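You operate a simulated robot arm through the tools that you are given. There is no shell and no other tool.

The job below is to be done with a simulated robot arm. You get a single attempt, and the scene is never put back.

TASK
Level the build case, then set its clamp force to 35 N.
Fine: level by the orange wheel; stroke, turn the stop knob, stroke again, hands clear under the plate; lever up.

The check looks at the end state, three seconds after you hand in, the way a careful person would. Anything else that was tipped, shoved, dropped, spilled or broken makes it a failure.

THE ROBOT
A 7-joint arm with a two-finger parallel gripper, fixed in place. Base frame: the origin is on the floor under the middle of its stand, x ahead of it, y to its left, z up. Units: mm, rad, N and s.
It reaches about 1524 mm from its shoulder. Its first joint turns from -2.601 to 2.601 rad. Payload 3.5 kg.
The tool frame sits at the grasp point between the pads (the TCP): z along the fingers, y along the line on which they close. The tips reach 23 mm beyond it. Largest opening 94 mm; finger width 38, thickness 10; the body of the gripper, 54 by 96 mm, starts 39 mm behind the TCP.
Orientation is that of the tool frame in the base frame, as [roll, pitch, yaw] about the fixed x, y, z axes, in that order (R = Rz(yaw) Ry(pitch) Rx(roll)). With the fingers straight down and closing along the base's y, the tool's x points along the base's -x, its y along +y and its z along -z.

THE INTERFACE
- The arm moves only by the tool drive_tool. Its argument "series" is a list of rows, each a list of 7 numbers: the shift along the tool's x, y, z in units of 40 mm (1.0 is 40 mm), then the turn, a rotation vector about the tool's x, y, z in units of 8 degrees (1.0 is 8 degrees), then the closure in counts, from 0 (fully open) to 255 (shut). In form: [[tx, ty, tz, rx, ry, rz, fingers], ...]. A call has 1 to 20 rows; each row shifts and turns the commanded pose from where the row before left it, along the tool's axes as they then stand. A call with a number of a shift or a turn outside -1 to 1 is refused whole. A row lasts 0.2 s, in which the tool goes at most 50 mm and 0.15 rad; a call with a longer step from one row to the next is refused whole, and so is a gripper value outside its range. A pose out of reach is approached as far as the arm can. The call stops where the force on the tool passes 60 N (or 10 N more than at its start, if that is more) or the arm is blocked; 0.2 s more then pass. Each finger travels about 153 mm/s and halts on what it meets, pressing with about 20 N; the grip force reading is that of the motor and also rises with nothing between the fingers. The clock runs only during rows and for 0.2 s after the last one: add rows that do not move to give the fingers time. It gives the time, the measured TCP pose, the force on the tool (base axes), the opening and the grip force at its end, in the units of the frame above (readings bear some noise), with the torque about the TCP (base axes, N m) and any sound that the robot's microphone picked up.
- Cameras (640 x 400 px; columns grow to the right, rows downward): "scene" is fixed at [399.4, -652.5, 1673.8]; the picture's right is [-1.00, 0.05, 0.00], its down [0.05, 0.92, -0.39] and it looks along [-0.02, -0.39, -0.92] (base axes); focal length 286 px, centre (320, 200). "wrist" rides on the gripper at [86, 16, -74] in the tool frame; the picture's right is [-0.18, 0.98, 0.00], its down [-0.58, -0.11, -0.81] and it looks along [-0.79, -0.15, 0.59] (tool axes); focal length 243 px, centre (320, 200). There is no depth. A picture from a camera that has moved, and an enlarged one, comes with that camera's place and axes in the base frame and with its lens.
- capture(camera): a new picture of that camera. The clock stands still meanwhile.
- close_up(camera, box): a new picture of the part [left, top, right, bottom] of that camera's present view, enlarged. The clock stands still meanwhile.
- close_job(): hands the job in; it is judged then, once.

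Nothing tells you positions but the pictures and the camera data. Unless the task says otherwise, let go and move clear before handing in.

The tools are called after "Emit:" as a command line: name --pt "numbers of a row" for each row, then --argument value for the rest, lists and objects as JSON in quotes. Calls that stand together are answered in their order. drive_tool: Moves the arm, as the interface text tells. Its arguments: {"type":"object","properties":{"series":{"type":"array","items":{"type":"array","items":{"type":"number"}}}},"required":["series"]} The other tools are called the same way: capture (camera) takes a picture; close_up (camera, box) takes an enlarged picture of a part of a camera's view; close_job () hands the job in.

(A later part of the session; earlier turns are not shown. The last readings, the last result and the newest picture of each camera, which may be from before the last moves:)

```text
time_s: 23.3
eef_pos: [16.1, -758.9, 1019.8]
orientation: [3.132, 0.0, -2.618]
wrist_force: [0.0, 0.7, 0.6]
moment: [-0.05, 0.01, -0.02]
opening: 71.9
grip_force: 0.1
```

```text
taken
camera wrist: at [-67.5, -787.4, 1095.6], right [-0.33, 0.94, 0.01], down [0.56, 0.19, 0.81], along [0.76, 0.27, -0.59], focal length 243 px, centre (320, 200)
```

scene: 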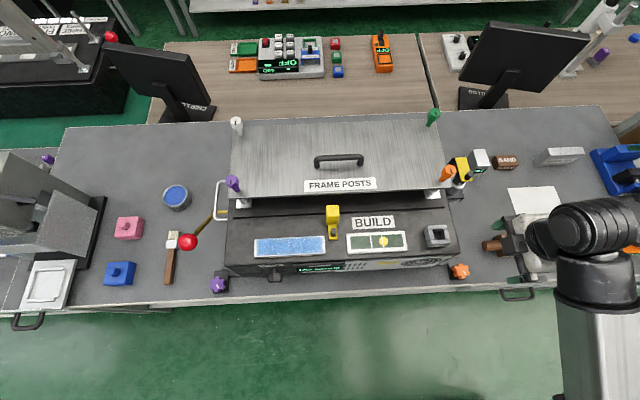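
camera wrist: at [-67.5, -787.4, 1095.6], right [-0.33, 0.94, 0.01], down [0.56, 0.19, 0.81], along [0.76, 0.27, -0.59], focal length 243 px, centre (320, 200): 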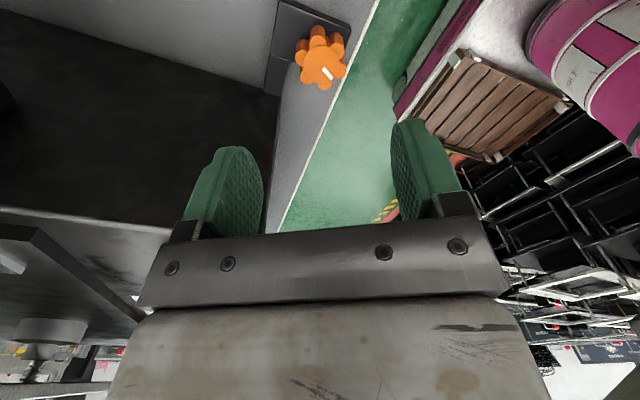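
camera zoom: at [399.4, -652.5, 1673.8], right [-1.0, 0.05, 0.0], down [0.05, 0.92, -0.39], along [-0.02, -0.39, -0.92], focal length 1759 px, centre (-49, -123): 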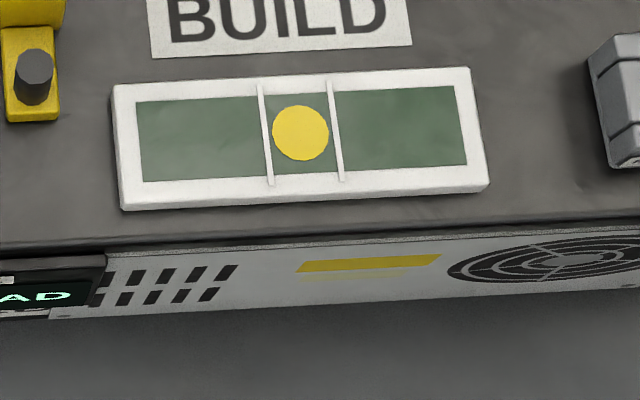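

The level holds after release. Next, the lever: I'll rise, turn back to yaw 180°, and travel along the front to about x=480 to look at it.

Emit:
drive_tool --pt "0 0 -0.9 0 0 0 30" --pt "0 0 -0.9 0 0 0.9 0" --pt "0 0 -0.8 0 0 0.95 0" --pt "0 0 0 0 0 0.95 0" --pt "0 0 0 0 0 0.95 0" --pt "-0.9 0 -0.05 0 0 0 0" --pt "-0.9 0 -0.05 0 0 0 0" --pt "-0.9 0 -0.05 0 0 0 0" --pt "-0.9 0 -0.05 0 0 0 0" --pt "-0.9 0 -0.05 0 0 0 0" --pt "-0.9 0 -0.05 0 0 0 0" --pt "-0.9 0 -0.05 0 0 0 0" --pt "-0.9 0 -0.05 0 0 0 0" --pt "-0.9 0 -0.05 0 0 0 0" --pt "-0.9 0 -0.05 0 0 0 0" --pt "-0.9 0 -0.05 0 0 0 0" --pt "-0.9 0 -0.05 0 0 0 0" --pt "-0.9 0 -0.05 0 0 0 0"

Emit:
capture --camera "wrist"

Emit:
capture --camera "scene"

```text
time_s: 27.1
eef_pos: [485.3, -765.9, 1133.8]
orientation: [3.131, -0.006, 3.14]
wrist_force: [-0.1, -0.3, -0.6]
moment: [-0.03, 0.01, -0.01]
opening: 94.1
grip_force: 0.1
out of reach, approached as far as the arm can: row 3
```

```text
taken
camera wrist: at [398.9, -750.5, 1210.0], right [0.18, 0.98, 0.01], down [0.58, -0.12, 0.8], along [0.79, -0.14, -0.6], focal length 243 px, centre (320, 200)
```

wrist: 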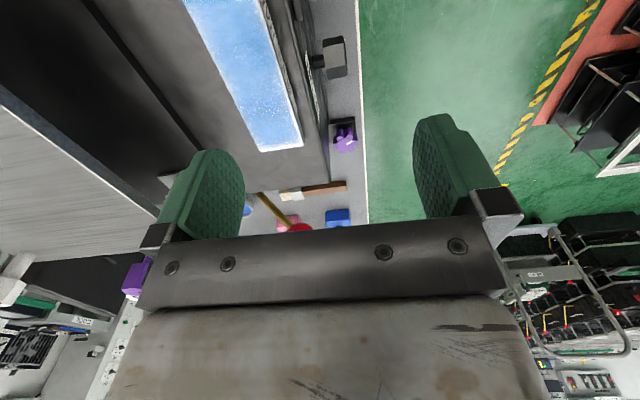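

```text
taken
```

scene: 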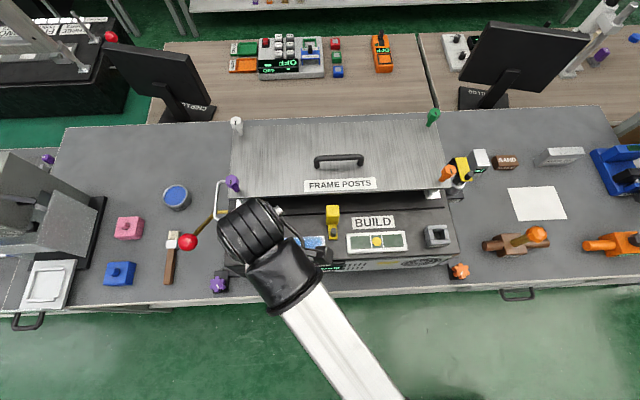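

I can see the stop knob and part of the lever between the fingers. Zooming for precise rays.

Emit:
close_up --camera "wrist" --box '[220, 140, 380, 240]'

Emit:
close_up --camera "wrist" --box '[260, 0, 420, 100]'

Emit:
close_up --camera "scene" --box '[160, 160, 260, 260]'

```text
4.00 times, centred on (300, 190) of wrist
camera zoom: at [398.9, -750.5, 1210.0], right [0.18, 0.98, 0.01], down [0.58, -0.12, 0.8], along [0.79, -0.14, -0.6], focal length 970 px, centre (400, 240)
```

zoom: 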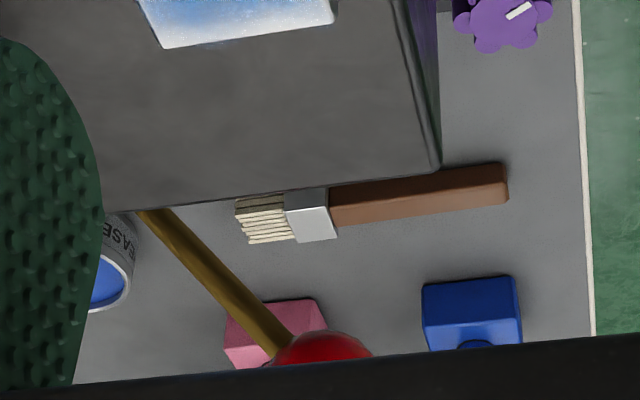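

```text
4.00 times, centred on (340, 50) of wrist
camera zoom: at [398.9, -750.5, 1210.0], right [0.18, 0.98, 0.01], down [0.58, -0.12, 0.8], along [0.79, -0.14, -0.6], focal length 970 px, centre (240, 800)
```

zoom: 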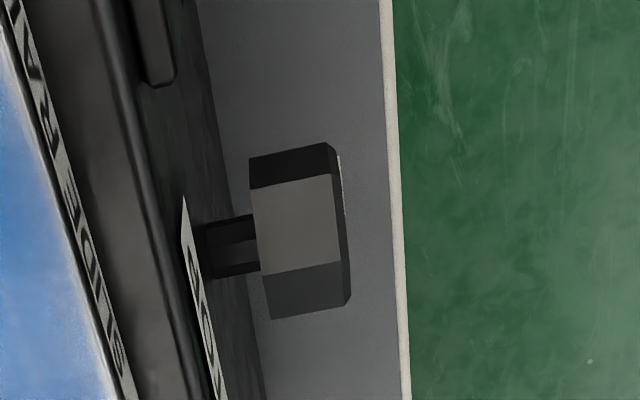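

```text
4.00 times, centred on (210, 210) of scene
camera zoom: at [399.4, -652.5, 1673.8], right [-1.0, 0.05, 0.0], down [0.05, 0.92, -0.39], along [-0.02, -0.39, -0.92], focal length 1144 px, centre (760, 160)
```

zoom: 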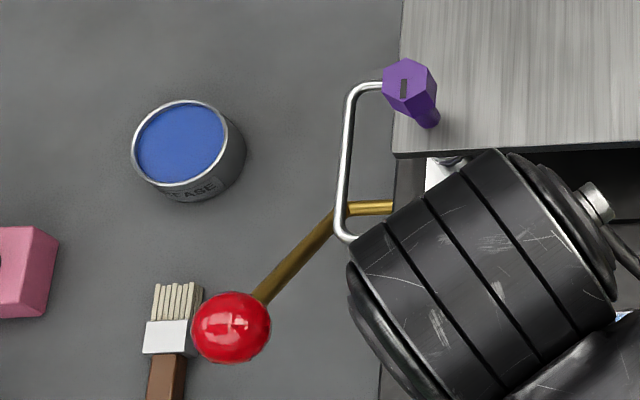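

Lever geometry: pivot near (y −955, z 904), red ball at about (684, −829, 1054), rod leaning up ~50° toward the front. I'll turn the hand so the fingers close along x and move above the ball.

Emit:
drive_tool --pt "0 0 0 0 0 -0.94 0" --pt "0 0 0 0 0 -0.94 0" --pt "0 0 0 0 0 -0.94 0" --pt "0 0 0 0 0 -0.94 0" --pt "0 0 0 0 0 -0.94 0" --pt "0 0 0 0 0 -0.94 0" --pt "0 0 0 0 0 -0.94 0" --pt "0 0 0 0 0 -0.94 0" --pt "0 0 0 0 0 -0.94 0" --pt "0 0 0 0 0 -0.94 0" --pt "0 0 0 0 0 -0.94 0" --pt "0 0 0 0 0 -0.91 0" --pt "0.26 -0.83 -0.15 0 0 0 0" --pt "0.26 -0.83 -0.15 0 0 0 0" --pt "0.26 -0.83 -0.15 0 0 0 0" --pt "0.26 -0.83 -0.15 0 0 0 0" --pt "0.26 -0.83 -0.15 0 0 0 0" --pt "0.26 -0.83 -0.15 0 0 0 0"

Emit:
capture --camera "wrist"

Emit:
capture --camera "scene"

```text
time_s: 30.9
eef_pos: [684.4, -827.1, 1170.7]
orientation: [3.137, 0.009, -1.57]
wrist_force: [-0.3, -0.1, 0.6]
moment: [-0.03, -0.02, 0.0]
opening: 94.0
grip_force: 0.0
```

```text
taken
camera wrist: at [667.5, -915.0, 1244.9], right [-0.98, 0.18, 0.01], down [0.11, 0.57, 0.81], along [0.15, 0.8, -0.58], focal length 243 px, centre (320, 200)
```

wrist: 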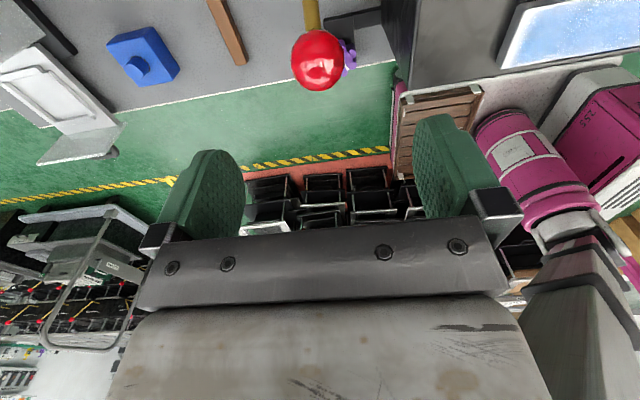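

```text
taken
```

scene: 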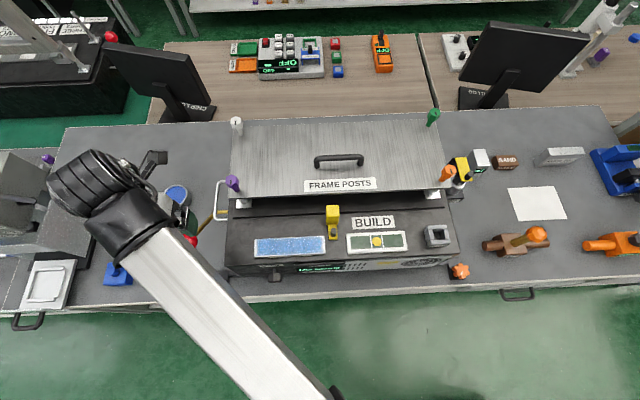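

The ball is directly below the tool. Descending around it with open fingers.

Emit:
drive_tool --pt "0.04 0 0.9 0 0 0 0" --pt "0 0 0.9 0 0 0 0" --pt "0 0 0.7 0 0 0 0" --pt "0 0 0.4 0 0 0 0"

Emit:
capture --camera "wrist"

Emit:
close_up --camera "scene" --box '[60, 140, 260, 300]'

```text
time_s: 31.9
eef_pos: [683.6, -826.6, 1053.2]
orientation: [3.138, 0.009, -1.572]
wrist_force: [-0.2, 0.1, 0.3]
moment: [0.03, -0.02, -0.04]
opening: 93.8
grip_force: 0.1
```

```text
taken
camera wrist: at [666.7, -914.5, 1128.2], right [-0.98, 0.18, 0.01], down [0.11, 0.57, 0.81], along [0.15, 0.8, -0.58], focal length 243 px, centre (320, 200)
```

wrist: 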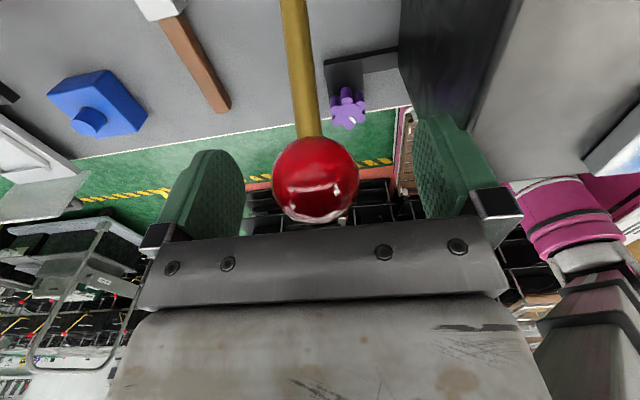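

```text
2.50 times, centred on (160, 220) of scene
camera zoom: at [399.4, -652.5, 1673.8], right [-1.0, 0.05, 0.0], down [0.05, 0.92, -0.39], along [-0.02, -0.39, -0.92], focal length 715 px, centre (720, 150)
```

zoom: 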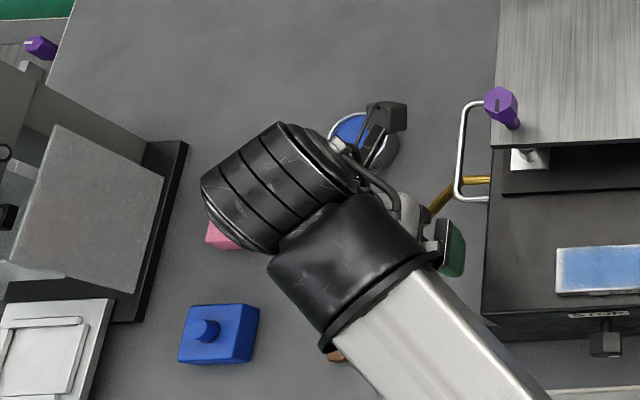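

The ball is centred between the pads. Closing on it.

Emit:
drive_tool --pt "0 0 0 0 0 0 100" --pt "0 0 0 0 0 0 180" --pt "0 0 0 0 0 0 180"

Emit:
capture --camera "wrist"

```text
time_s: 32.7
eef_pos: [685.0, -826.9, 1054.1]
orientation: [3.14, 0.012, -1.57]
wrist_force: [14.9, -2.8, -1.8]
moment: [-0.08, -0.09, 0.02]
opening: 40.9
grip_force: 45.0
```

```text
taken
camera wrist: at [668.5, -914.6, 1128.3], right [-0.98, 0.18, 0.0], down [0.11, 0.57, 0.81], along [0.15, 0.8, -0.58], focal length 243 px, centre (320, 200)
```

wrist: 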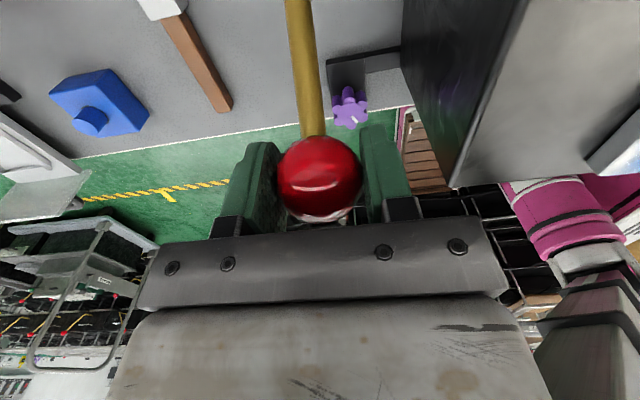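

Ball gripped (41 mm). I'll begin pulling the lever down along its arc in small steps and watch force and display.

Emit:
drive_tool --pt "-0.343 -0.03 0.33 0 0 0 180" --pt "-0.337 0 0.39 0 0 0 180"

Emit:
capture --camera "wrist"

Emit:
capture --camera "scene"

```text
time_s: 33.3
eef_pos: [684.3, -805.5, 1033.1]
orientation: [-3.14, -0.002, -1.572]
wrist_force: [1.6, -6.0, 12.1]
moment: [0.27, 0.07, 0.04]
opening: 39.8
grip_force: 45.6
stopped in row 2: the force on the tool passed its limit at 71 N (the readings are from after the stop); the commanded pose is now the measured one
```

```text
taken
camera wrist: at [668.1, -891.5, 1110.1], right [-0.98, 0.19, 0.0], down [0.11, 0.58, 0.81], along [0.15, 0.79, -0.59], focal length 243 px, centre (320, 200)
```

wrist: 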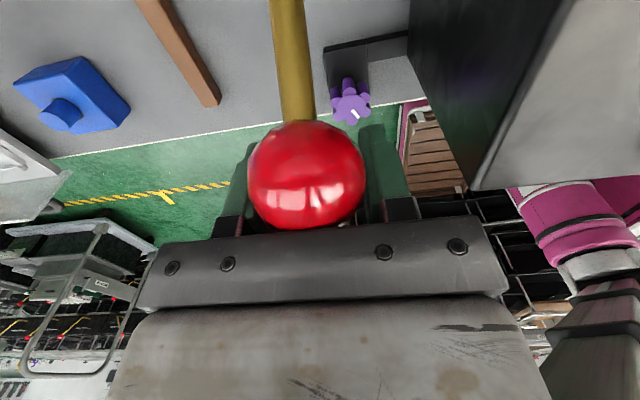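

```text
taken
```

scene: 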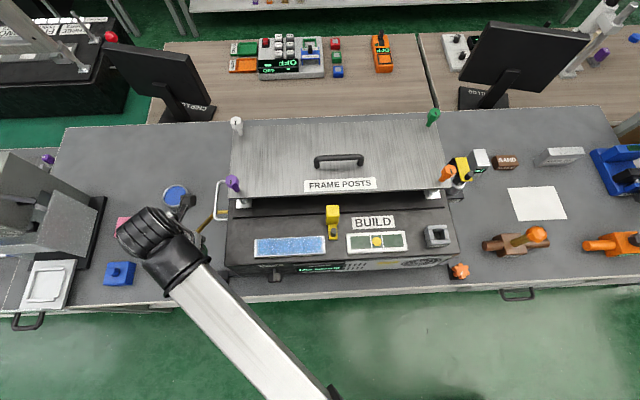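

The ball didn't move; the fingers slid off-centre on it and the force limit tripped. I'll reopen, recentre on the ball, and test slowly with small steps to feel which way the lever gives.

Emit:
drive_tool --pt "0 0 0 0 0 0 90" --pt "0 0 0 0 0 0 70" --pt "0.3 0 -0.25 0 0 0 70" --pt "0.3 0 -0.27 0 0 0 70"

Emit:
capture --camera "wrist"

Emit:
close_up --camera "scene" --box '[220, 180, 420, 300]'

```text
time_s: 34.3
eef_pos: [687.3, -826.3, 1053.1]
orientation: [-3.14, 0.001, -1.569]
wrist_force: [-0.2, -0.6, 0.0]
moment: [-0.02, -0.03, 0.0]
opening: 67.9
grip_force: 0.1
```

```text
taken
camera wrist: at [669.3, -913.7, 1128.8], right [-0.98, 0.18, 0.0], down [0.11, 0.58, 0.81], along [0.15, 0.79, -0.59], focal length 243 px, centre (320, 200)
```

wrist: 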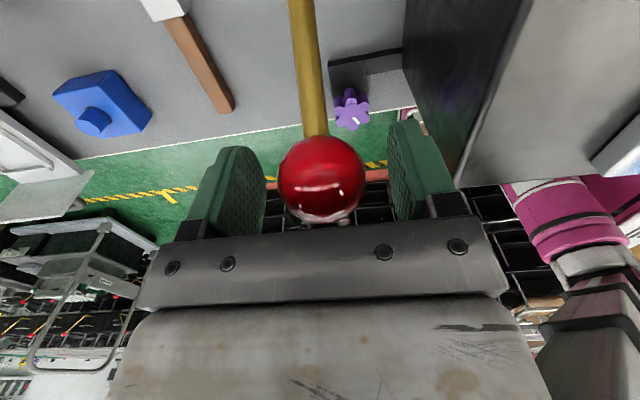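

```text
3.20 times, centred on (320, 240) of scene
camera zoom: at [399.4, -652.5, 1673.8], right [-1.0, 0.05, 0.0], down [0.05, 0.92, -0.39], along [-0.02, -0.39, -0.92], focal length 915 px, centre (320, 72)
```

zoom: 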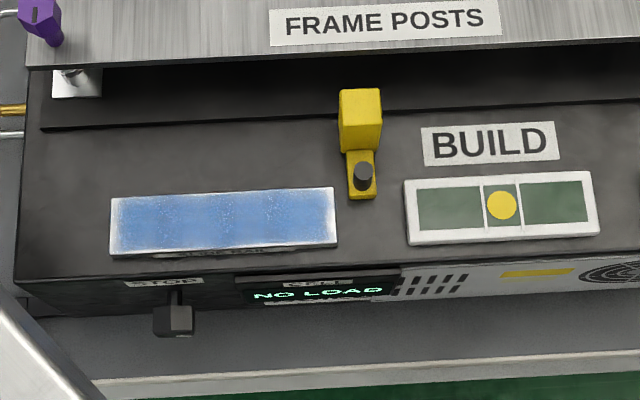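

Recentred. I'll grip again and nudge slowly in 2 mm steps to feel the lever's stiffness.

Emit:
drive_tool --pt "0 0.03 0 0 0 0 130" --pt "0 0 0 0 0 0 200" --pt "0 0 0 0 0 0 255" --pt "0 0 0 0 0 0 255"

Emit:
drive_tool --pt "-0.04 0 0.035 0 0 0 255" --pt "-0.04 0 0.035 0 0 0 255" --pt "-0.04 0 0.035 0 0 0 255"

Emit:
capture --camera "wrist"

```text
time_s: 35.3
eef_pos: [685.6, -826.9, 1054.3]
orientation: [-3.14, -0.001, -1.572]
wrist_force: [3.1, 0.1, -2.0]
moment: [0.12, -0.01, 0.01]
opening: 40.8
grip_force: 45.0
```

```text
time_s: 36.1
eef_pos: [685.2, -824.0, 1049.4]
orientation: [-3.137, -0.003, -1.571]
wrist_force: [13.5, -18.4, 23.1]
moment: [-0.17, -0.01, -0.03]
opening: 41.2
grip_force: 45.4
```

```text
taken
camera wrist: at [667.9, -911.1, 1126.0], right [-0.98, 0.19, 0.0], down [0.11, 0.58, 0.81], along [0.15, 0.79, -0.59], focal length 243 px, centre (320, 200)
```

wrist: 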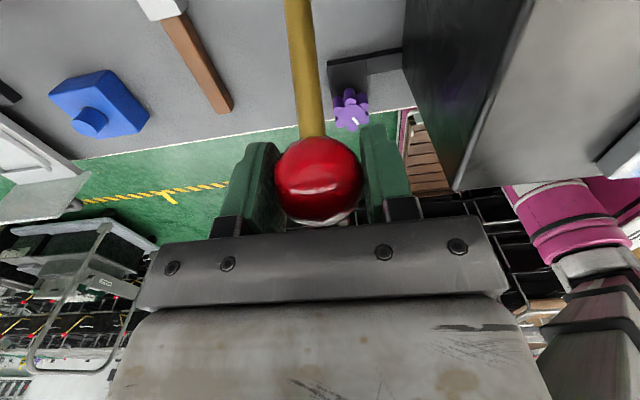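

About 29 N resists downward with only slight movement. I'll test the opposite direction gently (back and up).

Emit:
drive_tool --pt "0.04 0 -0.035 0 0 0 255" --pt "0.04 0 -0.035 0 0 0 255" --pt "0.04 0 -0.035 0 0 0 255" --pt "0.04 0 -0.035 0 0 0 255" --pt "0.04 0 -0.035 0 0 0 255" --pt "0.04 0 -0.035 0 0 0 255"

Emit:
capture --camera "wrist"

```text
time_s: 37.5
eef_pos: [684.7, -831.7, 1056.9]
orientation: [-3.141, 0.002, -1.572]
wrist_force: [12.1, 4.4, -7.8]
moment: [1.3, 0.09, 0.05]
opening: 40.8
grip_force: 44.7
```

```text
taken
camera wrist: at [668.2, -919.2, 1132.4], right [-0.98, 0.18, 0.0], down [0.11, 0.58, 0.81], along [0.15, 0.79, -0.59], focal length 243 px, centre (320, 200)
```

wrist: 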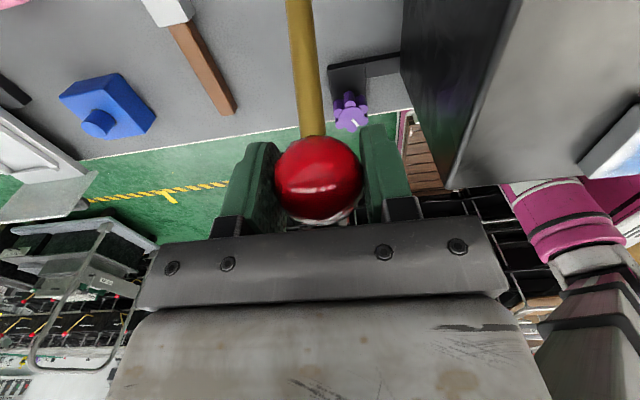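

Backwards it follows with little force. I'll continue a little further back along the arc to see whether it keeps moving freely.

Emit:
drive_tool --pt "0.1 0 -0.08 0 0 0 255" --pt "0.1 0 -0.075 0 0 0 255" --pt "0.1 0 -0.07 0 0 0 255"

Emit:
capture --camera "wrist"

Emit:
close_up --camera "scene" --box '[220, 100, 460, 300]'

```text
time_s: 38.3
eef_pos: [684.4, -846.2, 1065.9]
orientation: [-3.14, 0.002, -1.572]
wrist_force: [17.1, 6.1, -5.5]
moment: [1.28, 0.01, 0.09]
opening: 40.8
grip_force: 44.5
```

```text
taken
camera wrist: at [668.1, -931.6, 1141.7], right [-0.98, 0.18, 0.0], down [0.11, 0.58, 0.81], along [0.15, 0.79, -0.59], focal length 243 px, centre (320, 200)
```

wrist: 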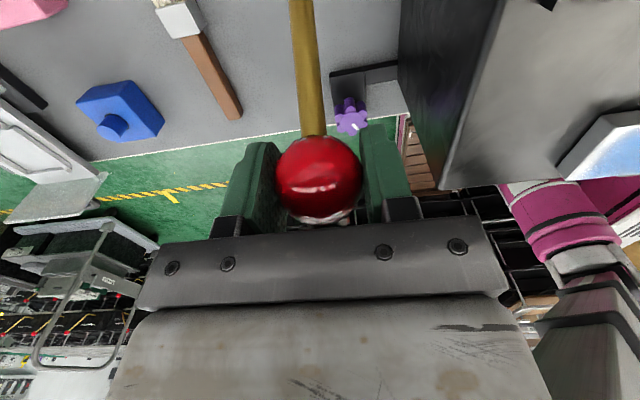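

```text
2.00 times, centred on (340, 200) of scene
camera zoom: at [399.4, -652.5, 1673.8], right [-1.0, 0.05, 0.0], down [0.05, 0.92, -0.39], along [-0.02, -0.39, -0.92], focal length 572 px, centre (280, 200)
```

zoom: 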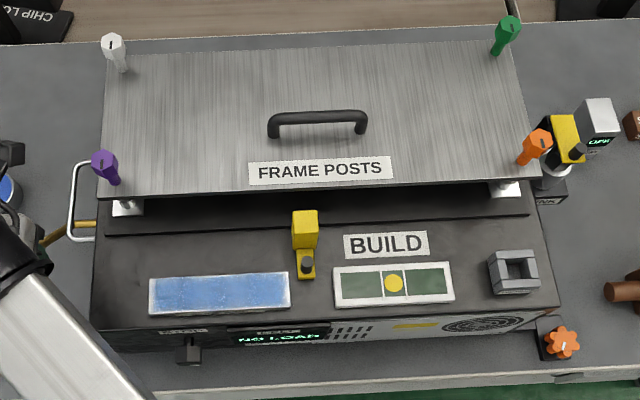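

The lever moves freely backward, nothing else moving so far. I'll continue along the arc in steps, watching the force and display.

Emit:
drive_tool --pt "0.345 0 -0.21 0 0 0 255" --pt "0.385 0 -0.19 0 0 0 255" --pt "0.4 0 -0.158 0 0 0 255" --pt "0.41 0 -0.12 0 0 0 255"

Emit:
capture --camera "wrist"

Emit:
close_up --camera "scene" --box '[160, 100, 400, 300]'

```text
time_s: 39.3
eef_pos: [684.7, -905.9, 1094.2]
orientation: [-3.138, 0.001, -1.572]
wrist_force: [17.6, 8.0, -0.5]
moment: [1.24, -0.02, -0.05]
opening: 40.9
grip_force: 45.2
```

```text
taken
camera wrist: at [668.1, -993.2, 1169.8], right [-0.98, 0.18, 0.0], down [0.11, 0.58, 0.81], along [0.15, 0.79, -0.59], focal length 243 px, centre (320, 200)
```

wrist: 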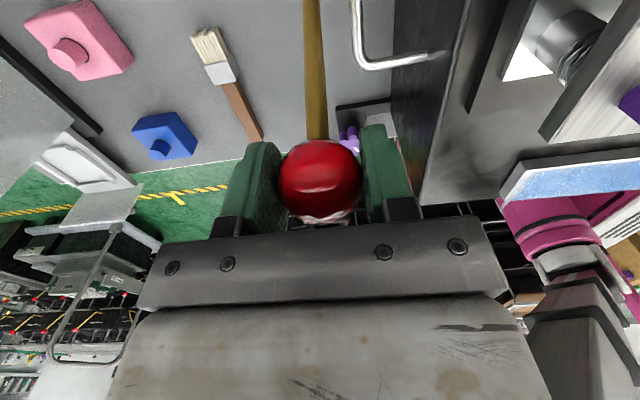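

```text
2.00 times, centred on (280, 200) of scene
camera zoom: at [399.4, -652.5, 1673.8], right [-1.0, 0.05, 0.0], down [0.05, 0.92, -0.39], along [-0.02, -0.39, -0.92], focal length 572 px, centre (400, 200)
```

zoom: 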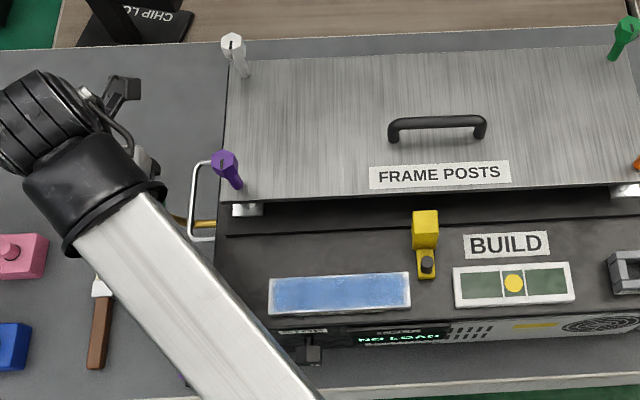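

Lever now at ~76° and still free. Continuing back past vertical.

Emit:
drive_tool --pt "0.4225 0 -0.0875 0 0 0 255" --pt "0.4275 0 -0.0475 0 0 0 255" --pt "0.4275 0 -0.0125 0 0 0 255"

Emit:
close_up --camera "scene" --box '[160, 100, 400, 300]'

Emit:
capture --camera "wrist"

```text
time_s: 40.1
eef_pos: [683.9, -957.5, 1100.7]
orientation: [-3.14, 0.002, -1.572]
wrist_force: [17.2, 9.6, 2.9]
moment: [1.26, 0.07, -0.11]
opening: 41.0
grip_force: 44.3
```

```text
2.00 times, centred on (280, 200) of scene
camera zoom: at [399.4, -652.5, 1673.8], right [-1.0, 0.05, 0.0], down [0.05, 0.92, -0.39], along [-0.02, -0.39, -0.92], focal length 572 px, centre (400, 200)
```

zoom: 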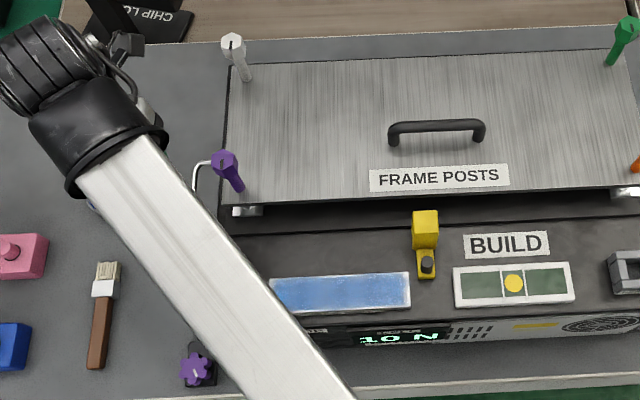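

```text
taken
camera wrist: at [668.0, -1043.7, 1176.3], right [-0.98, 0.18, 0.0], down [0.11, 0.58, 0.81], along [0.15, 0.79, -0.59], focal length 243 px, centre (320, 200)
```

wrist: 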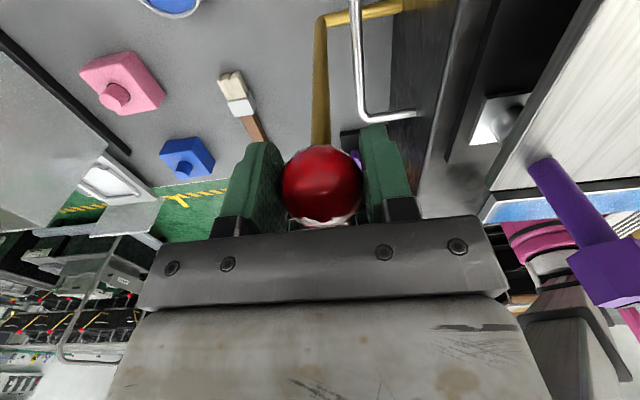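

The display has changed and the plate came down: the working stroke is backward. I'll read the display closely.

Emit:
close_up --camera "scene" --box '[285, 250, 355, 290]'

Emit:
close_up --camera "scene" --box '[220, 160, 460, 260]'

```text
9.14 times, centred on (320, 270) of scene
camera zoom: at [399.4, -652.5, 1673.8], right [-1.0, 0.05, 0.0], down [0.05, 0.92, -0.39], along [-0.02, -0.39, -0.92], focal length 2614 px, centre (320, -440)
```

zoom: 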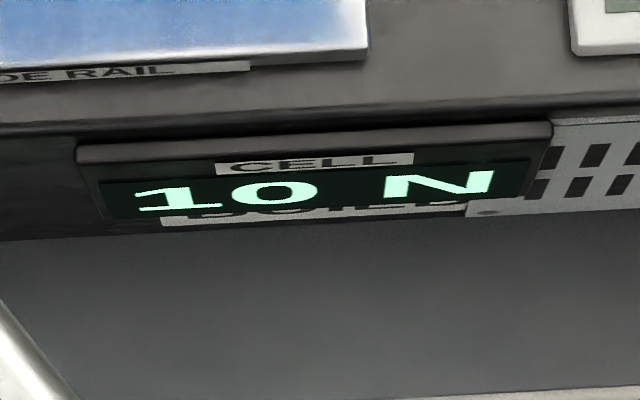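

```text
2.67 times, centred on (340, 210) of scene
camera zoom: at [399.4, -652.5, 1673.8], right [-1.0, 0.05, 0.0], down [0.05, 0.92, -0.39], along [-0.02, -0.39, -0.92], focal length 762 px, centre (267, 173)
```

zoom: 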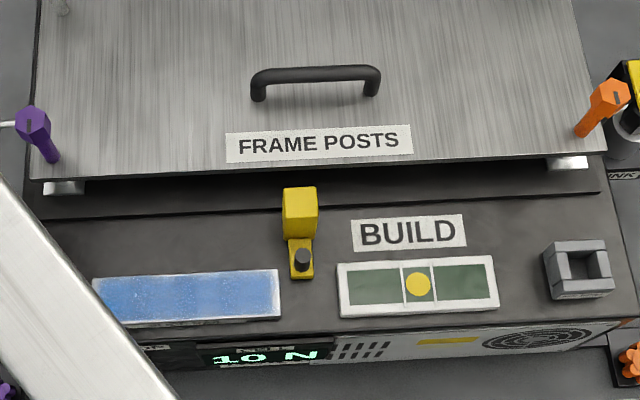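

Reading 10 N at ~vertical. I'll continue toward the end of the stroke in small steps.

Emit:
drive_tool --pt "0.43 0 0.0275 0 0 0 255" --pt "0.425 0 0.0625 0 0 0 255"

Emit:
close_up --camera "scene" --box '[220, 160, 460, 300]'

Emit:
capture --camera "wrist"

```text
time_s: 40.7
eef_pos: [684.5, -991.0, 1097.5]
orientation: [-3.14, 0.0, -1.571]
wrist_force: [14.7, 12.9, 8.8]
moment: [1.18, 0.06, -0.11]
opening: 40.9
grip_force: 44.7
```

```text
2.67 times, centred on (340, 230) of scene
camera zoom: at [399.4, -652.5, 1673.8], right [-1.0, 0.05, 0.0], down [0.05, 0.92, -0.39], along [-0.02, -0.39, -0.92], focal length 762 px, centre (267, 120)
```

zoom: 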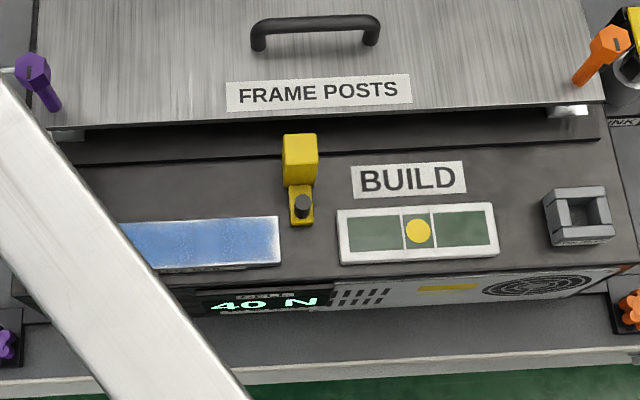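

```text
taken
camera wrist: at [668.1, -1078.2, 1172.8], right [-0.98, 0.18, 0.0], down [0.11, 0.58, 0.81], along [0.15, 0.79, -0.59], focal length 243 px, centre (320, 200)
```

wrist: 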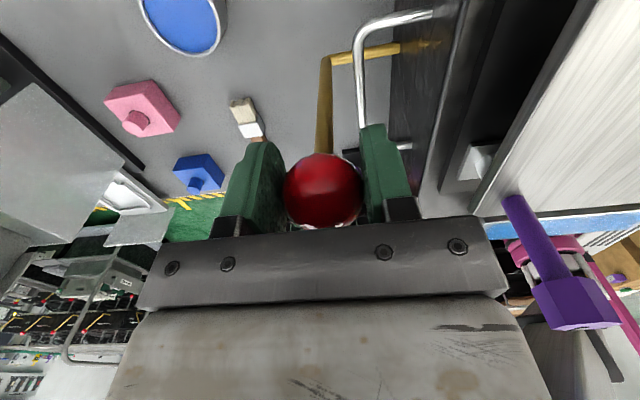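

Reading is now 40 N at ~101° and rising with travel; the stroke end is still ahead. Continuing.

Emit:
drive_tool --pt "0.4175 0 0.1 0 0 0 255"

Emit:
close_up --camera "scene" --box '[220, 160, 460, 300]'

Emit:
capture --camera "wrist"

```text
time_s: 41.1
eef_pos: [686.2, -1006.8, 1093.5]
orientation: [-3.139, 0.002, -1.57]
wrist_force: [17.0, 17.7, 15.8]
moment: [0.6, -0.01, -0.2]
opening: 40.9
grip_force: 45.0
```

```text
2.67 times, centred on (340, 230) of scene
camera zoom: at [399.4, -652.5, 1673.8], right [-1.0, 0.05, 0.0], down [0.05, 0.92, -0.39], along [-0.02, -0.39, -0.92], focal length 762 px, centre (267, 120)
```

zoom: 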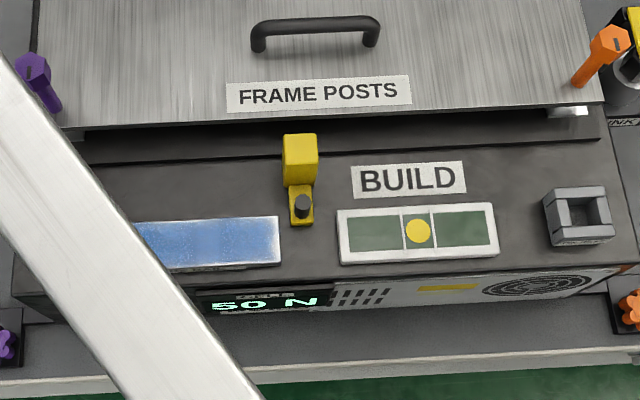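

```text
taken
camera wrist: at [668.0, -1093.7, 1168.5], right [-0.98, 0.18, 0.0], down [0.11, 0.58, 0.81], along [0.15, 0.79, -0.59], focal length 243 px, centre (320, 200)
```

wrist: 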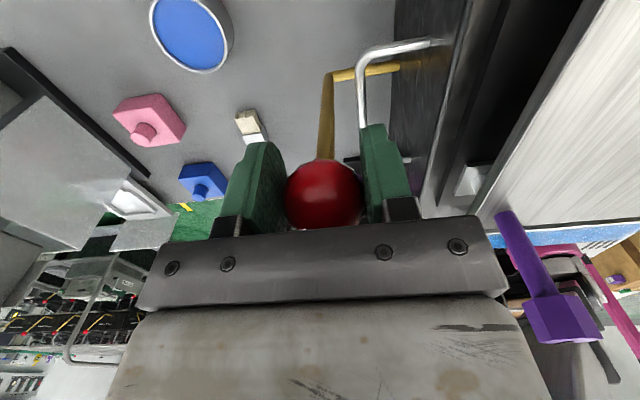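

50 N now. I'll take another small step to find the stop's position.

Emit:
drive_tool --pt "0.2 0 0.06 0 0 0 255" --pt "0.1 0 0.035 0 0 0 255"

Emit:
close_up --camera "scene" --box '[220, 160, 460, 300]'

Emit:
capture --camera "wrist"

```text
time_s: 41.7
eef_pos: [677.5, -1028.9, 1087.5]
orientation: [3.139, -0.002, -1.576]
wrist_force: [-2.2, -1.1, -0.6]
moment: [0.09, -0.14, -0.01]
opening: 0.1
grip_force: 42.4
```

```text
2.67 times, centred on (340, 230) of scene
camera zoom: at [399.4, -652.5, 1673.8], right [-1.0, 0.05, 0.0], down [0.05, 0.92, -0.39], along [-0.02, -0.39, -0.92], focal length 762 px, centre (267, 120)
```

zoom: 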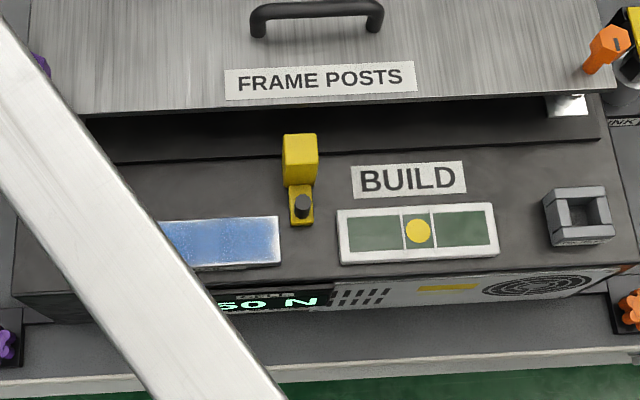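

```text
taken
camera wrist: at [660.5, -1114.0, 1162.8], right [-0.98, 0.19, 0.0], down [0.12, 0.58, 0.8], along [0.15, 0.79, -0.59], focal length 243 px, centre (320, 200)
```

wrist: 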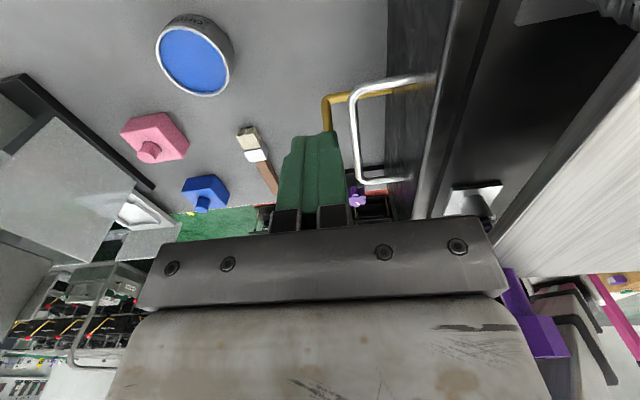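

The ball slipped out at the end of the stroke and the lever sprang back with the plate raised; the cell holds 50 N. I'll rise clear and check where the lever is.

Emit:
drive_tool --pt "0 0 -0.8 0 0 0 200" --pt "0 0 -0.8 0 0 0 100" --pt "0 0 -0.5 0 0 0 0"

Emit:
capture --camera "scene"

Emit:
capture --camera "wrist"

Emit:
close_up --camera "scene" --box '[285, 250, 355, 290]'

```text
time_s: 42.5
eef_pos: [684.1, -1023.0, 1171.6]
orientation: [-3.141, 0.0, -1.573]
wrist_force: [-0.2, 0.4, 0.3]
moment: [0.0, -0.02, 0.03]
opening: 93.8
grip_force: 0.0
```

```text
taken
```

scene: 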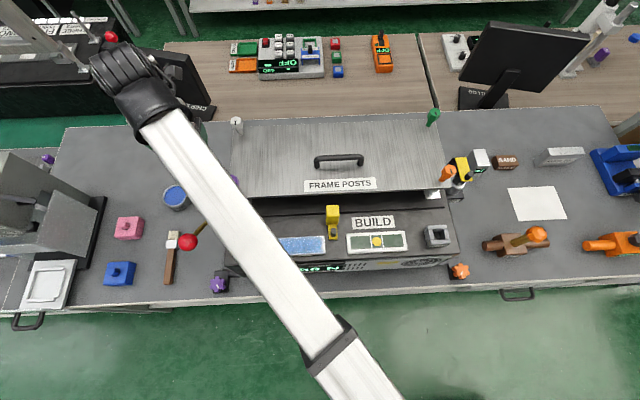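

```text
taken
camera wrist: at [666.8, -1108.9, 1246.8], right [-0.98, 0.19, 0.0], down [0.11, 0.58, 0.81], along [0.15, 0.79, -0.59], focal length 243 px, centre (320, 200)
```

wrist: 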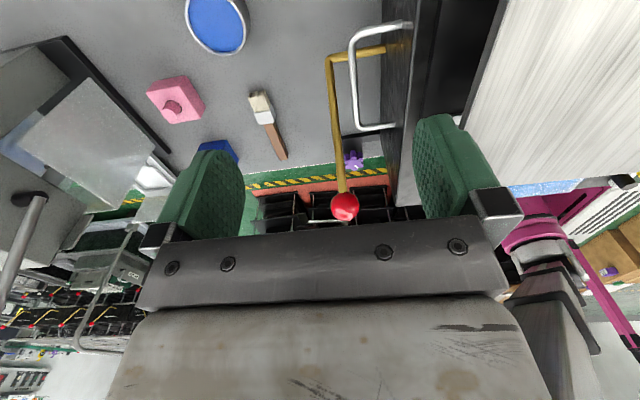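

```text
9.14 times, centred on (320, 270) of scene
camera zoom: at [399.4, -652.5, 1673.8], right [-1.0, 0.05, 0.0], down [0.05, 0.92, -0.39], along [-0.02, -0.39, -0.92], focal length 2614 px, centre (320, -440)
```

zoom: 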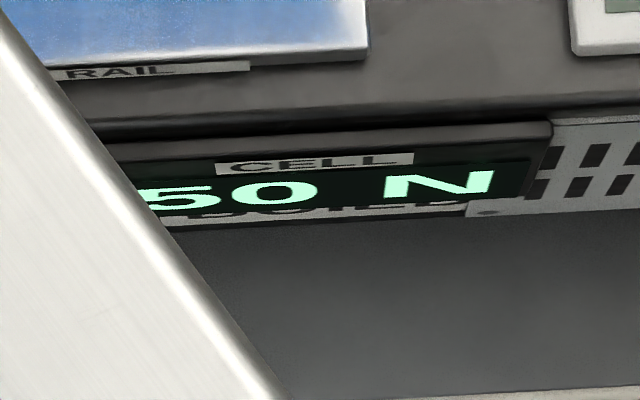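

The lever rests back at its start and the cell holds 50 N. For a firmer stroke, I'll come from the front with the fingers slightly apart so they cradle the ball and push it backward.

Emit:
drive_tool --pt "-0.875 0 0 0 0 0 60" --pt "-0.875 0 0 0 0 0 120" --pt "-0.875 0 0 0 0 0 178" --pt "-0.875 0 0 0 0 0 178" --pt "-0.875 0 0 0 0 0 178" --pt "-0.875 0 0 0 0 0 178" --pt "-0.875 -0.02 0 0 0 0 178" --pt "0 0 0.9 0 0 0 178" --pt "0 0 0.9 0 0 0 178" --pt "0 0 0.9 0 0 0 178" --pt "0 0 0.2 0 0 0 178"

Emit:
capture --camera "wrist"

Emit:
capture --camera "scene"

```text
time_s: 44.9
eef_pos: [686.5, -775.8, 1058.0]
orientation: [-3.141, -0.001, -1.572]
wrist_force: [-0.7, -1.0, 0.0]
moment: [0.0, 0.01, 0.02]
opening: 28.3
grip_force: 0.0
```

```text
taken
camera wrist: at [668.2, -861.8, 1133.1], right [-0.98, 0.18, 0.0], down [0.11, 0.58, 0.81], along [0.15, 0.79, -0.59], focal length 243 px, centre (320, 200)
```

wrist: 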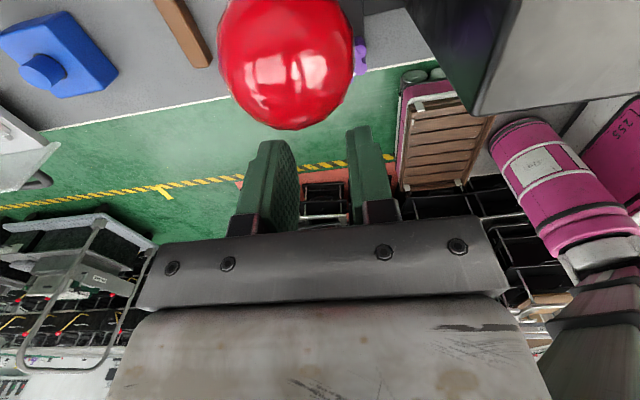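

```text
taken
```

scene: 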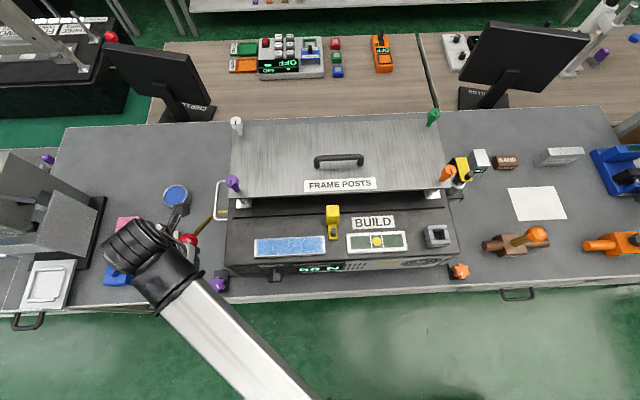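

The ball sits just ahead of the finger gap. I'll close up to it and push along the arc to near vertical first.

Emit:
drive_tool --pt "0.5 0.05 0.05 0 0 0 178" --pt "0.4425 0 -0.3375 0 0 0 178" --pt "0.3675 0 -0.225 0 0 0 178" --pt "0.385 0 -0.19 0 0 0 178" --pt "0.4 0 -0.158 0 0 0 178"

Emit:
capture --camera "wrist"

```text
time_s: 46.1
eef_pos: [682.5, -860.7, 1091.4]
orientation: [3.14, 0.0, -1.572]
wrist_force: [1.9, 1.4, -1.1]
moment: [0.02, 0.0, 0.03]
opening: 29.0
grip_force: 0.8
```

```text
taken
camera wrist: at [665.9, -947.8, 1167.1], right [-0.98, 0.19, 0.0], down [0.11, 0.58, 0.81], along [0.15, 0.79, -0.59], focal length 243 px, centre (320, 200)
```

wrist: 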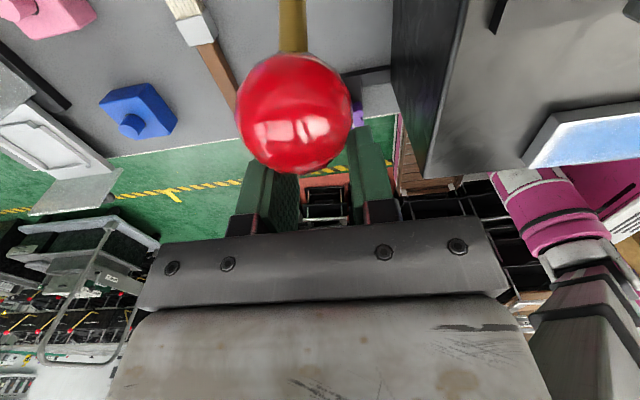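

The fingers are pushing the ball (opening held at 29 mm). Continuing back past vertical in steps.

Emit:
drive_tool --pt "0.41 -0.05 -0.12 0 0 0 178" --pt "0.4225 0 -0.0875 0 0 0 178" --pt "0.4275 0 -0.0475 0 0 0 178" --pt "0.4275 0 -0.0125 0 0 0 178"

Emit:
capture --camera "wrist"

Emit:
close_up --camera "scene" --box '[220, 160, 460, 300]'

```text
time_s: 47.1
eef_pos: [685.1, -926.7, 1101.8]
orientation: [-3.14, 0.0, -1.571]
wrist_force: [2.6, 4.2, 0.0]
moment: [0.0, -0.03, 0.09]
opening: 29.3
grip_force: 1.4
```

```text
taken
camera wrist: at [668.1, -1013.5, 1177.3], right [-0.98, 0.18, 0.0], down [0.11, 0.58, 0.81], along [0.15, 0.79, -0.59], focal length 243 px, centre (320, 200)
```

wrist: 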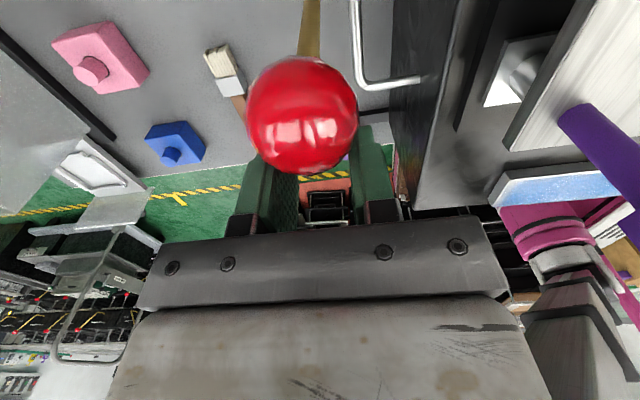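

```text
2.67 times, centred on (340, 230) of scene
camera zoom: at [399.4, -652.5, 1673.8], right [-1.0, 0.05, 0.0], down [0.05, 0.92, -0.39], along [-0.02, -0.39, -0.92], focal length 762 px, centre (267, 120)
```

zoom: 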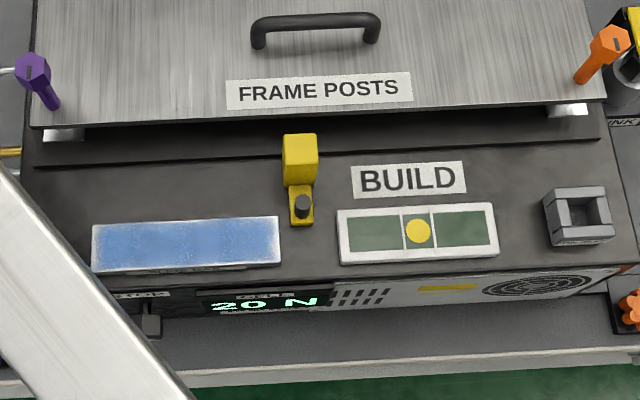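

20 N at ~92°. Continuing in smaller steps to the stop.

Emit:
drive_tool --pt "0.34 0 0.02 0 0 0 178" --pt "0.34 0 0.045 0 0 0 178"

Emit:
close_up --camera "scene" --box '[285, 250, 355, 290]'

Emit:
capture --camera "wrist"

```text
time_s: 47.7
eef_pos: [684.4, -954.0, 1100.1]
orientation: [-3.14, 0.0, -1.572]
wrist_force: [2.7, 8.3, 0.3]
moment: [-0.01, -0.05, 0.16]
opening: 29.0
grip_force: 1.8
```

```text
9.14 times, centred on (320, 270) of scene
camera zoom: at [399.4, -652.5, 1673.8], right [-1.0, 0.05, 0.0], down [0.05, 0.92, -0.39], along [-0.02, -0.39, -0.92], focal length 2614 px, centre (320, -440)
```

zoom: 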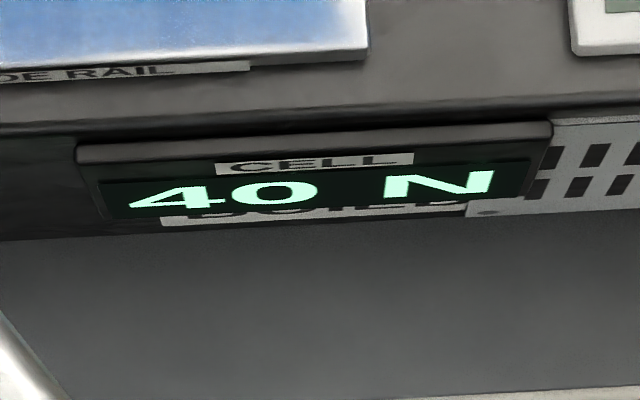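

```text
taken
camera wrist: at [668.0, -1040.9, 1174.5], right [-0.98, 0.18, 0.0], down [0.11, 0.58, 0.81], along [0.15, 0.79, -0.59], focal length 243 px, centre (320, 200)
```

wrist: 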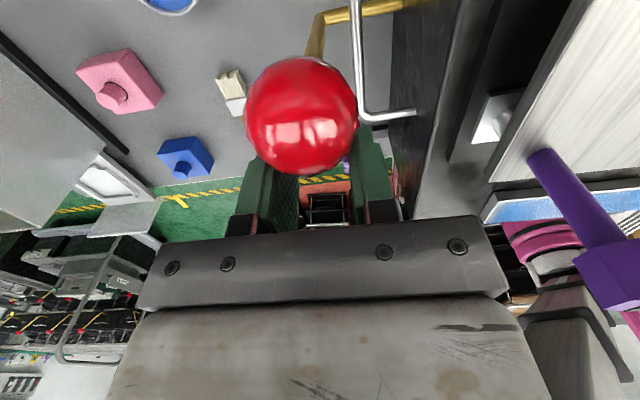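

40 N. Next small steps.

Emit:
drive_tool --pt "0.25 0 0.045 0 0 0 178"

Emit:
close_up --camera "scene" --box '[285, 250, 355, 290]'

Emit:
drive_tool --pt "0.2 0 0.045 0 0 0 178"

Emit:
close_up --camera "scene" --box '[285, 250, 355, 290]'

Emit:
capture --camera "wrist"

```text
time_s: 48.1
eef_pos: [685.0, -959.7, 1098.3]
orientation: [-3.141, 0.007, -1.57]
wrist_force: [-0.7, 37.7, 0.6]
moment: [0.37, -0.01, -0.04]
opening: 23.9
grip_force: 23.1
```

```text
9.14 times, centred on (320, 270) of scene
camera zoom: at [399.4, -652.5, 1673.8], right [-1.0, 0.05, 0.0], down [0.05, 0.92, -0.39], along [-0.02, -0.39, -0.92], focal length 2614 px, centre (320, -440)
```

zoom: 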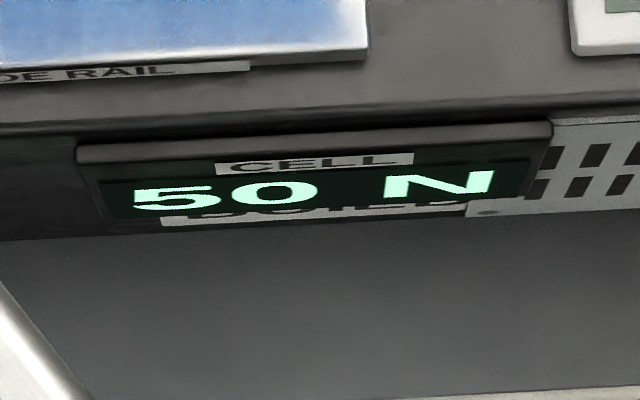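

```text
time_s: 48.5
eef_pos: [684.6, -967.3, 1096.1]
orientation: [3.141, 0.007, -1.57]
wrist_force: [0.0, 36.3, 4.6]
moment: [0.19, 0.01, -0.16]
opening: 33.7
grip_force: 45.2
```

```text
9.14 times, centred on (320, 270) of scene
camera zoom: at [399.4, -652.5, 1673.8], right [-1.0, 0.05, 0.0], down [0.05, 0.92, -0.39], along [-0.02, -0.39, -0.92], focal length 2614 px, centre (320, -440)
```

zoom: 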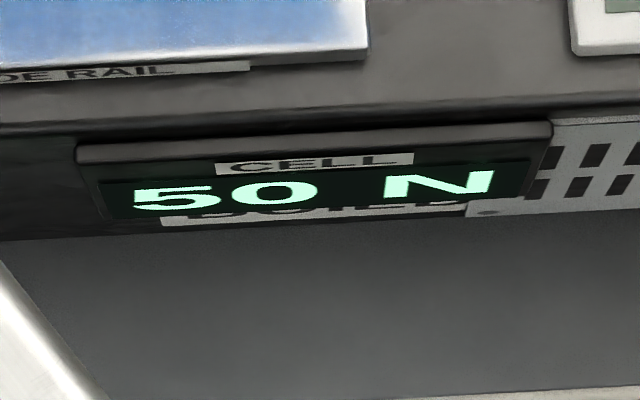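

```text
taken
camera wrist: at [668.3, -1054.1, 1171.4], right [-0.98, 0.18, 0.0], down [0.11, 0.58, 0.81], along [0.15, 0.8, -0.59], focal length 243 px, centre (320, 200)
```

wrist: 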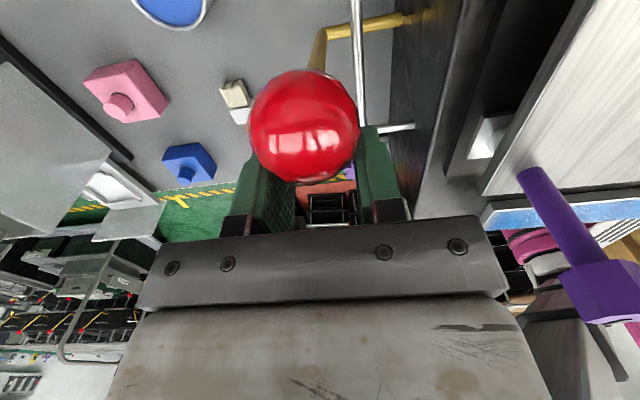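

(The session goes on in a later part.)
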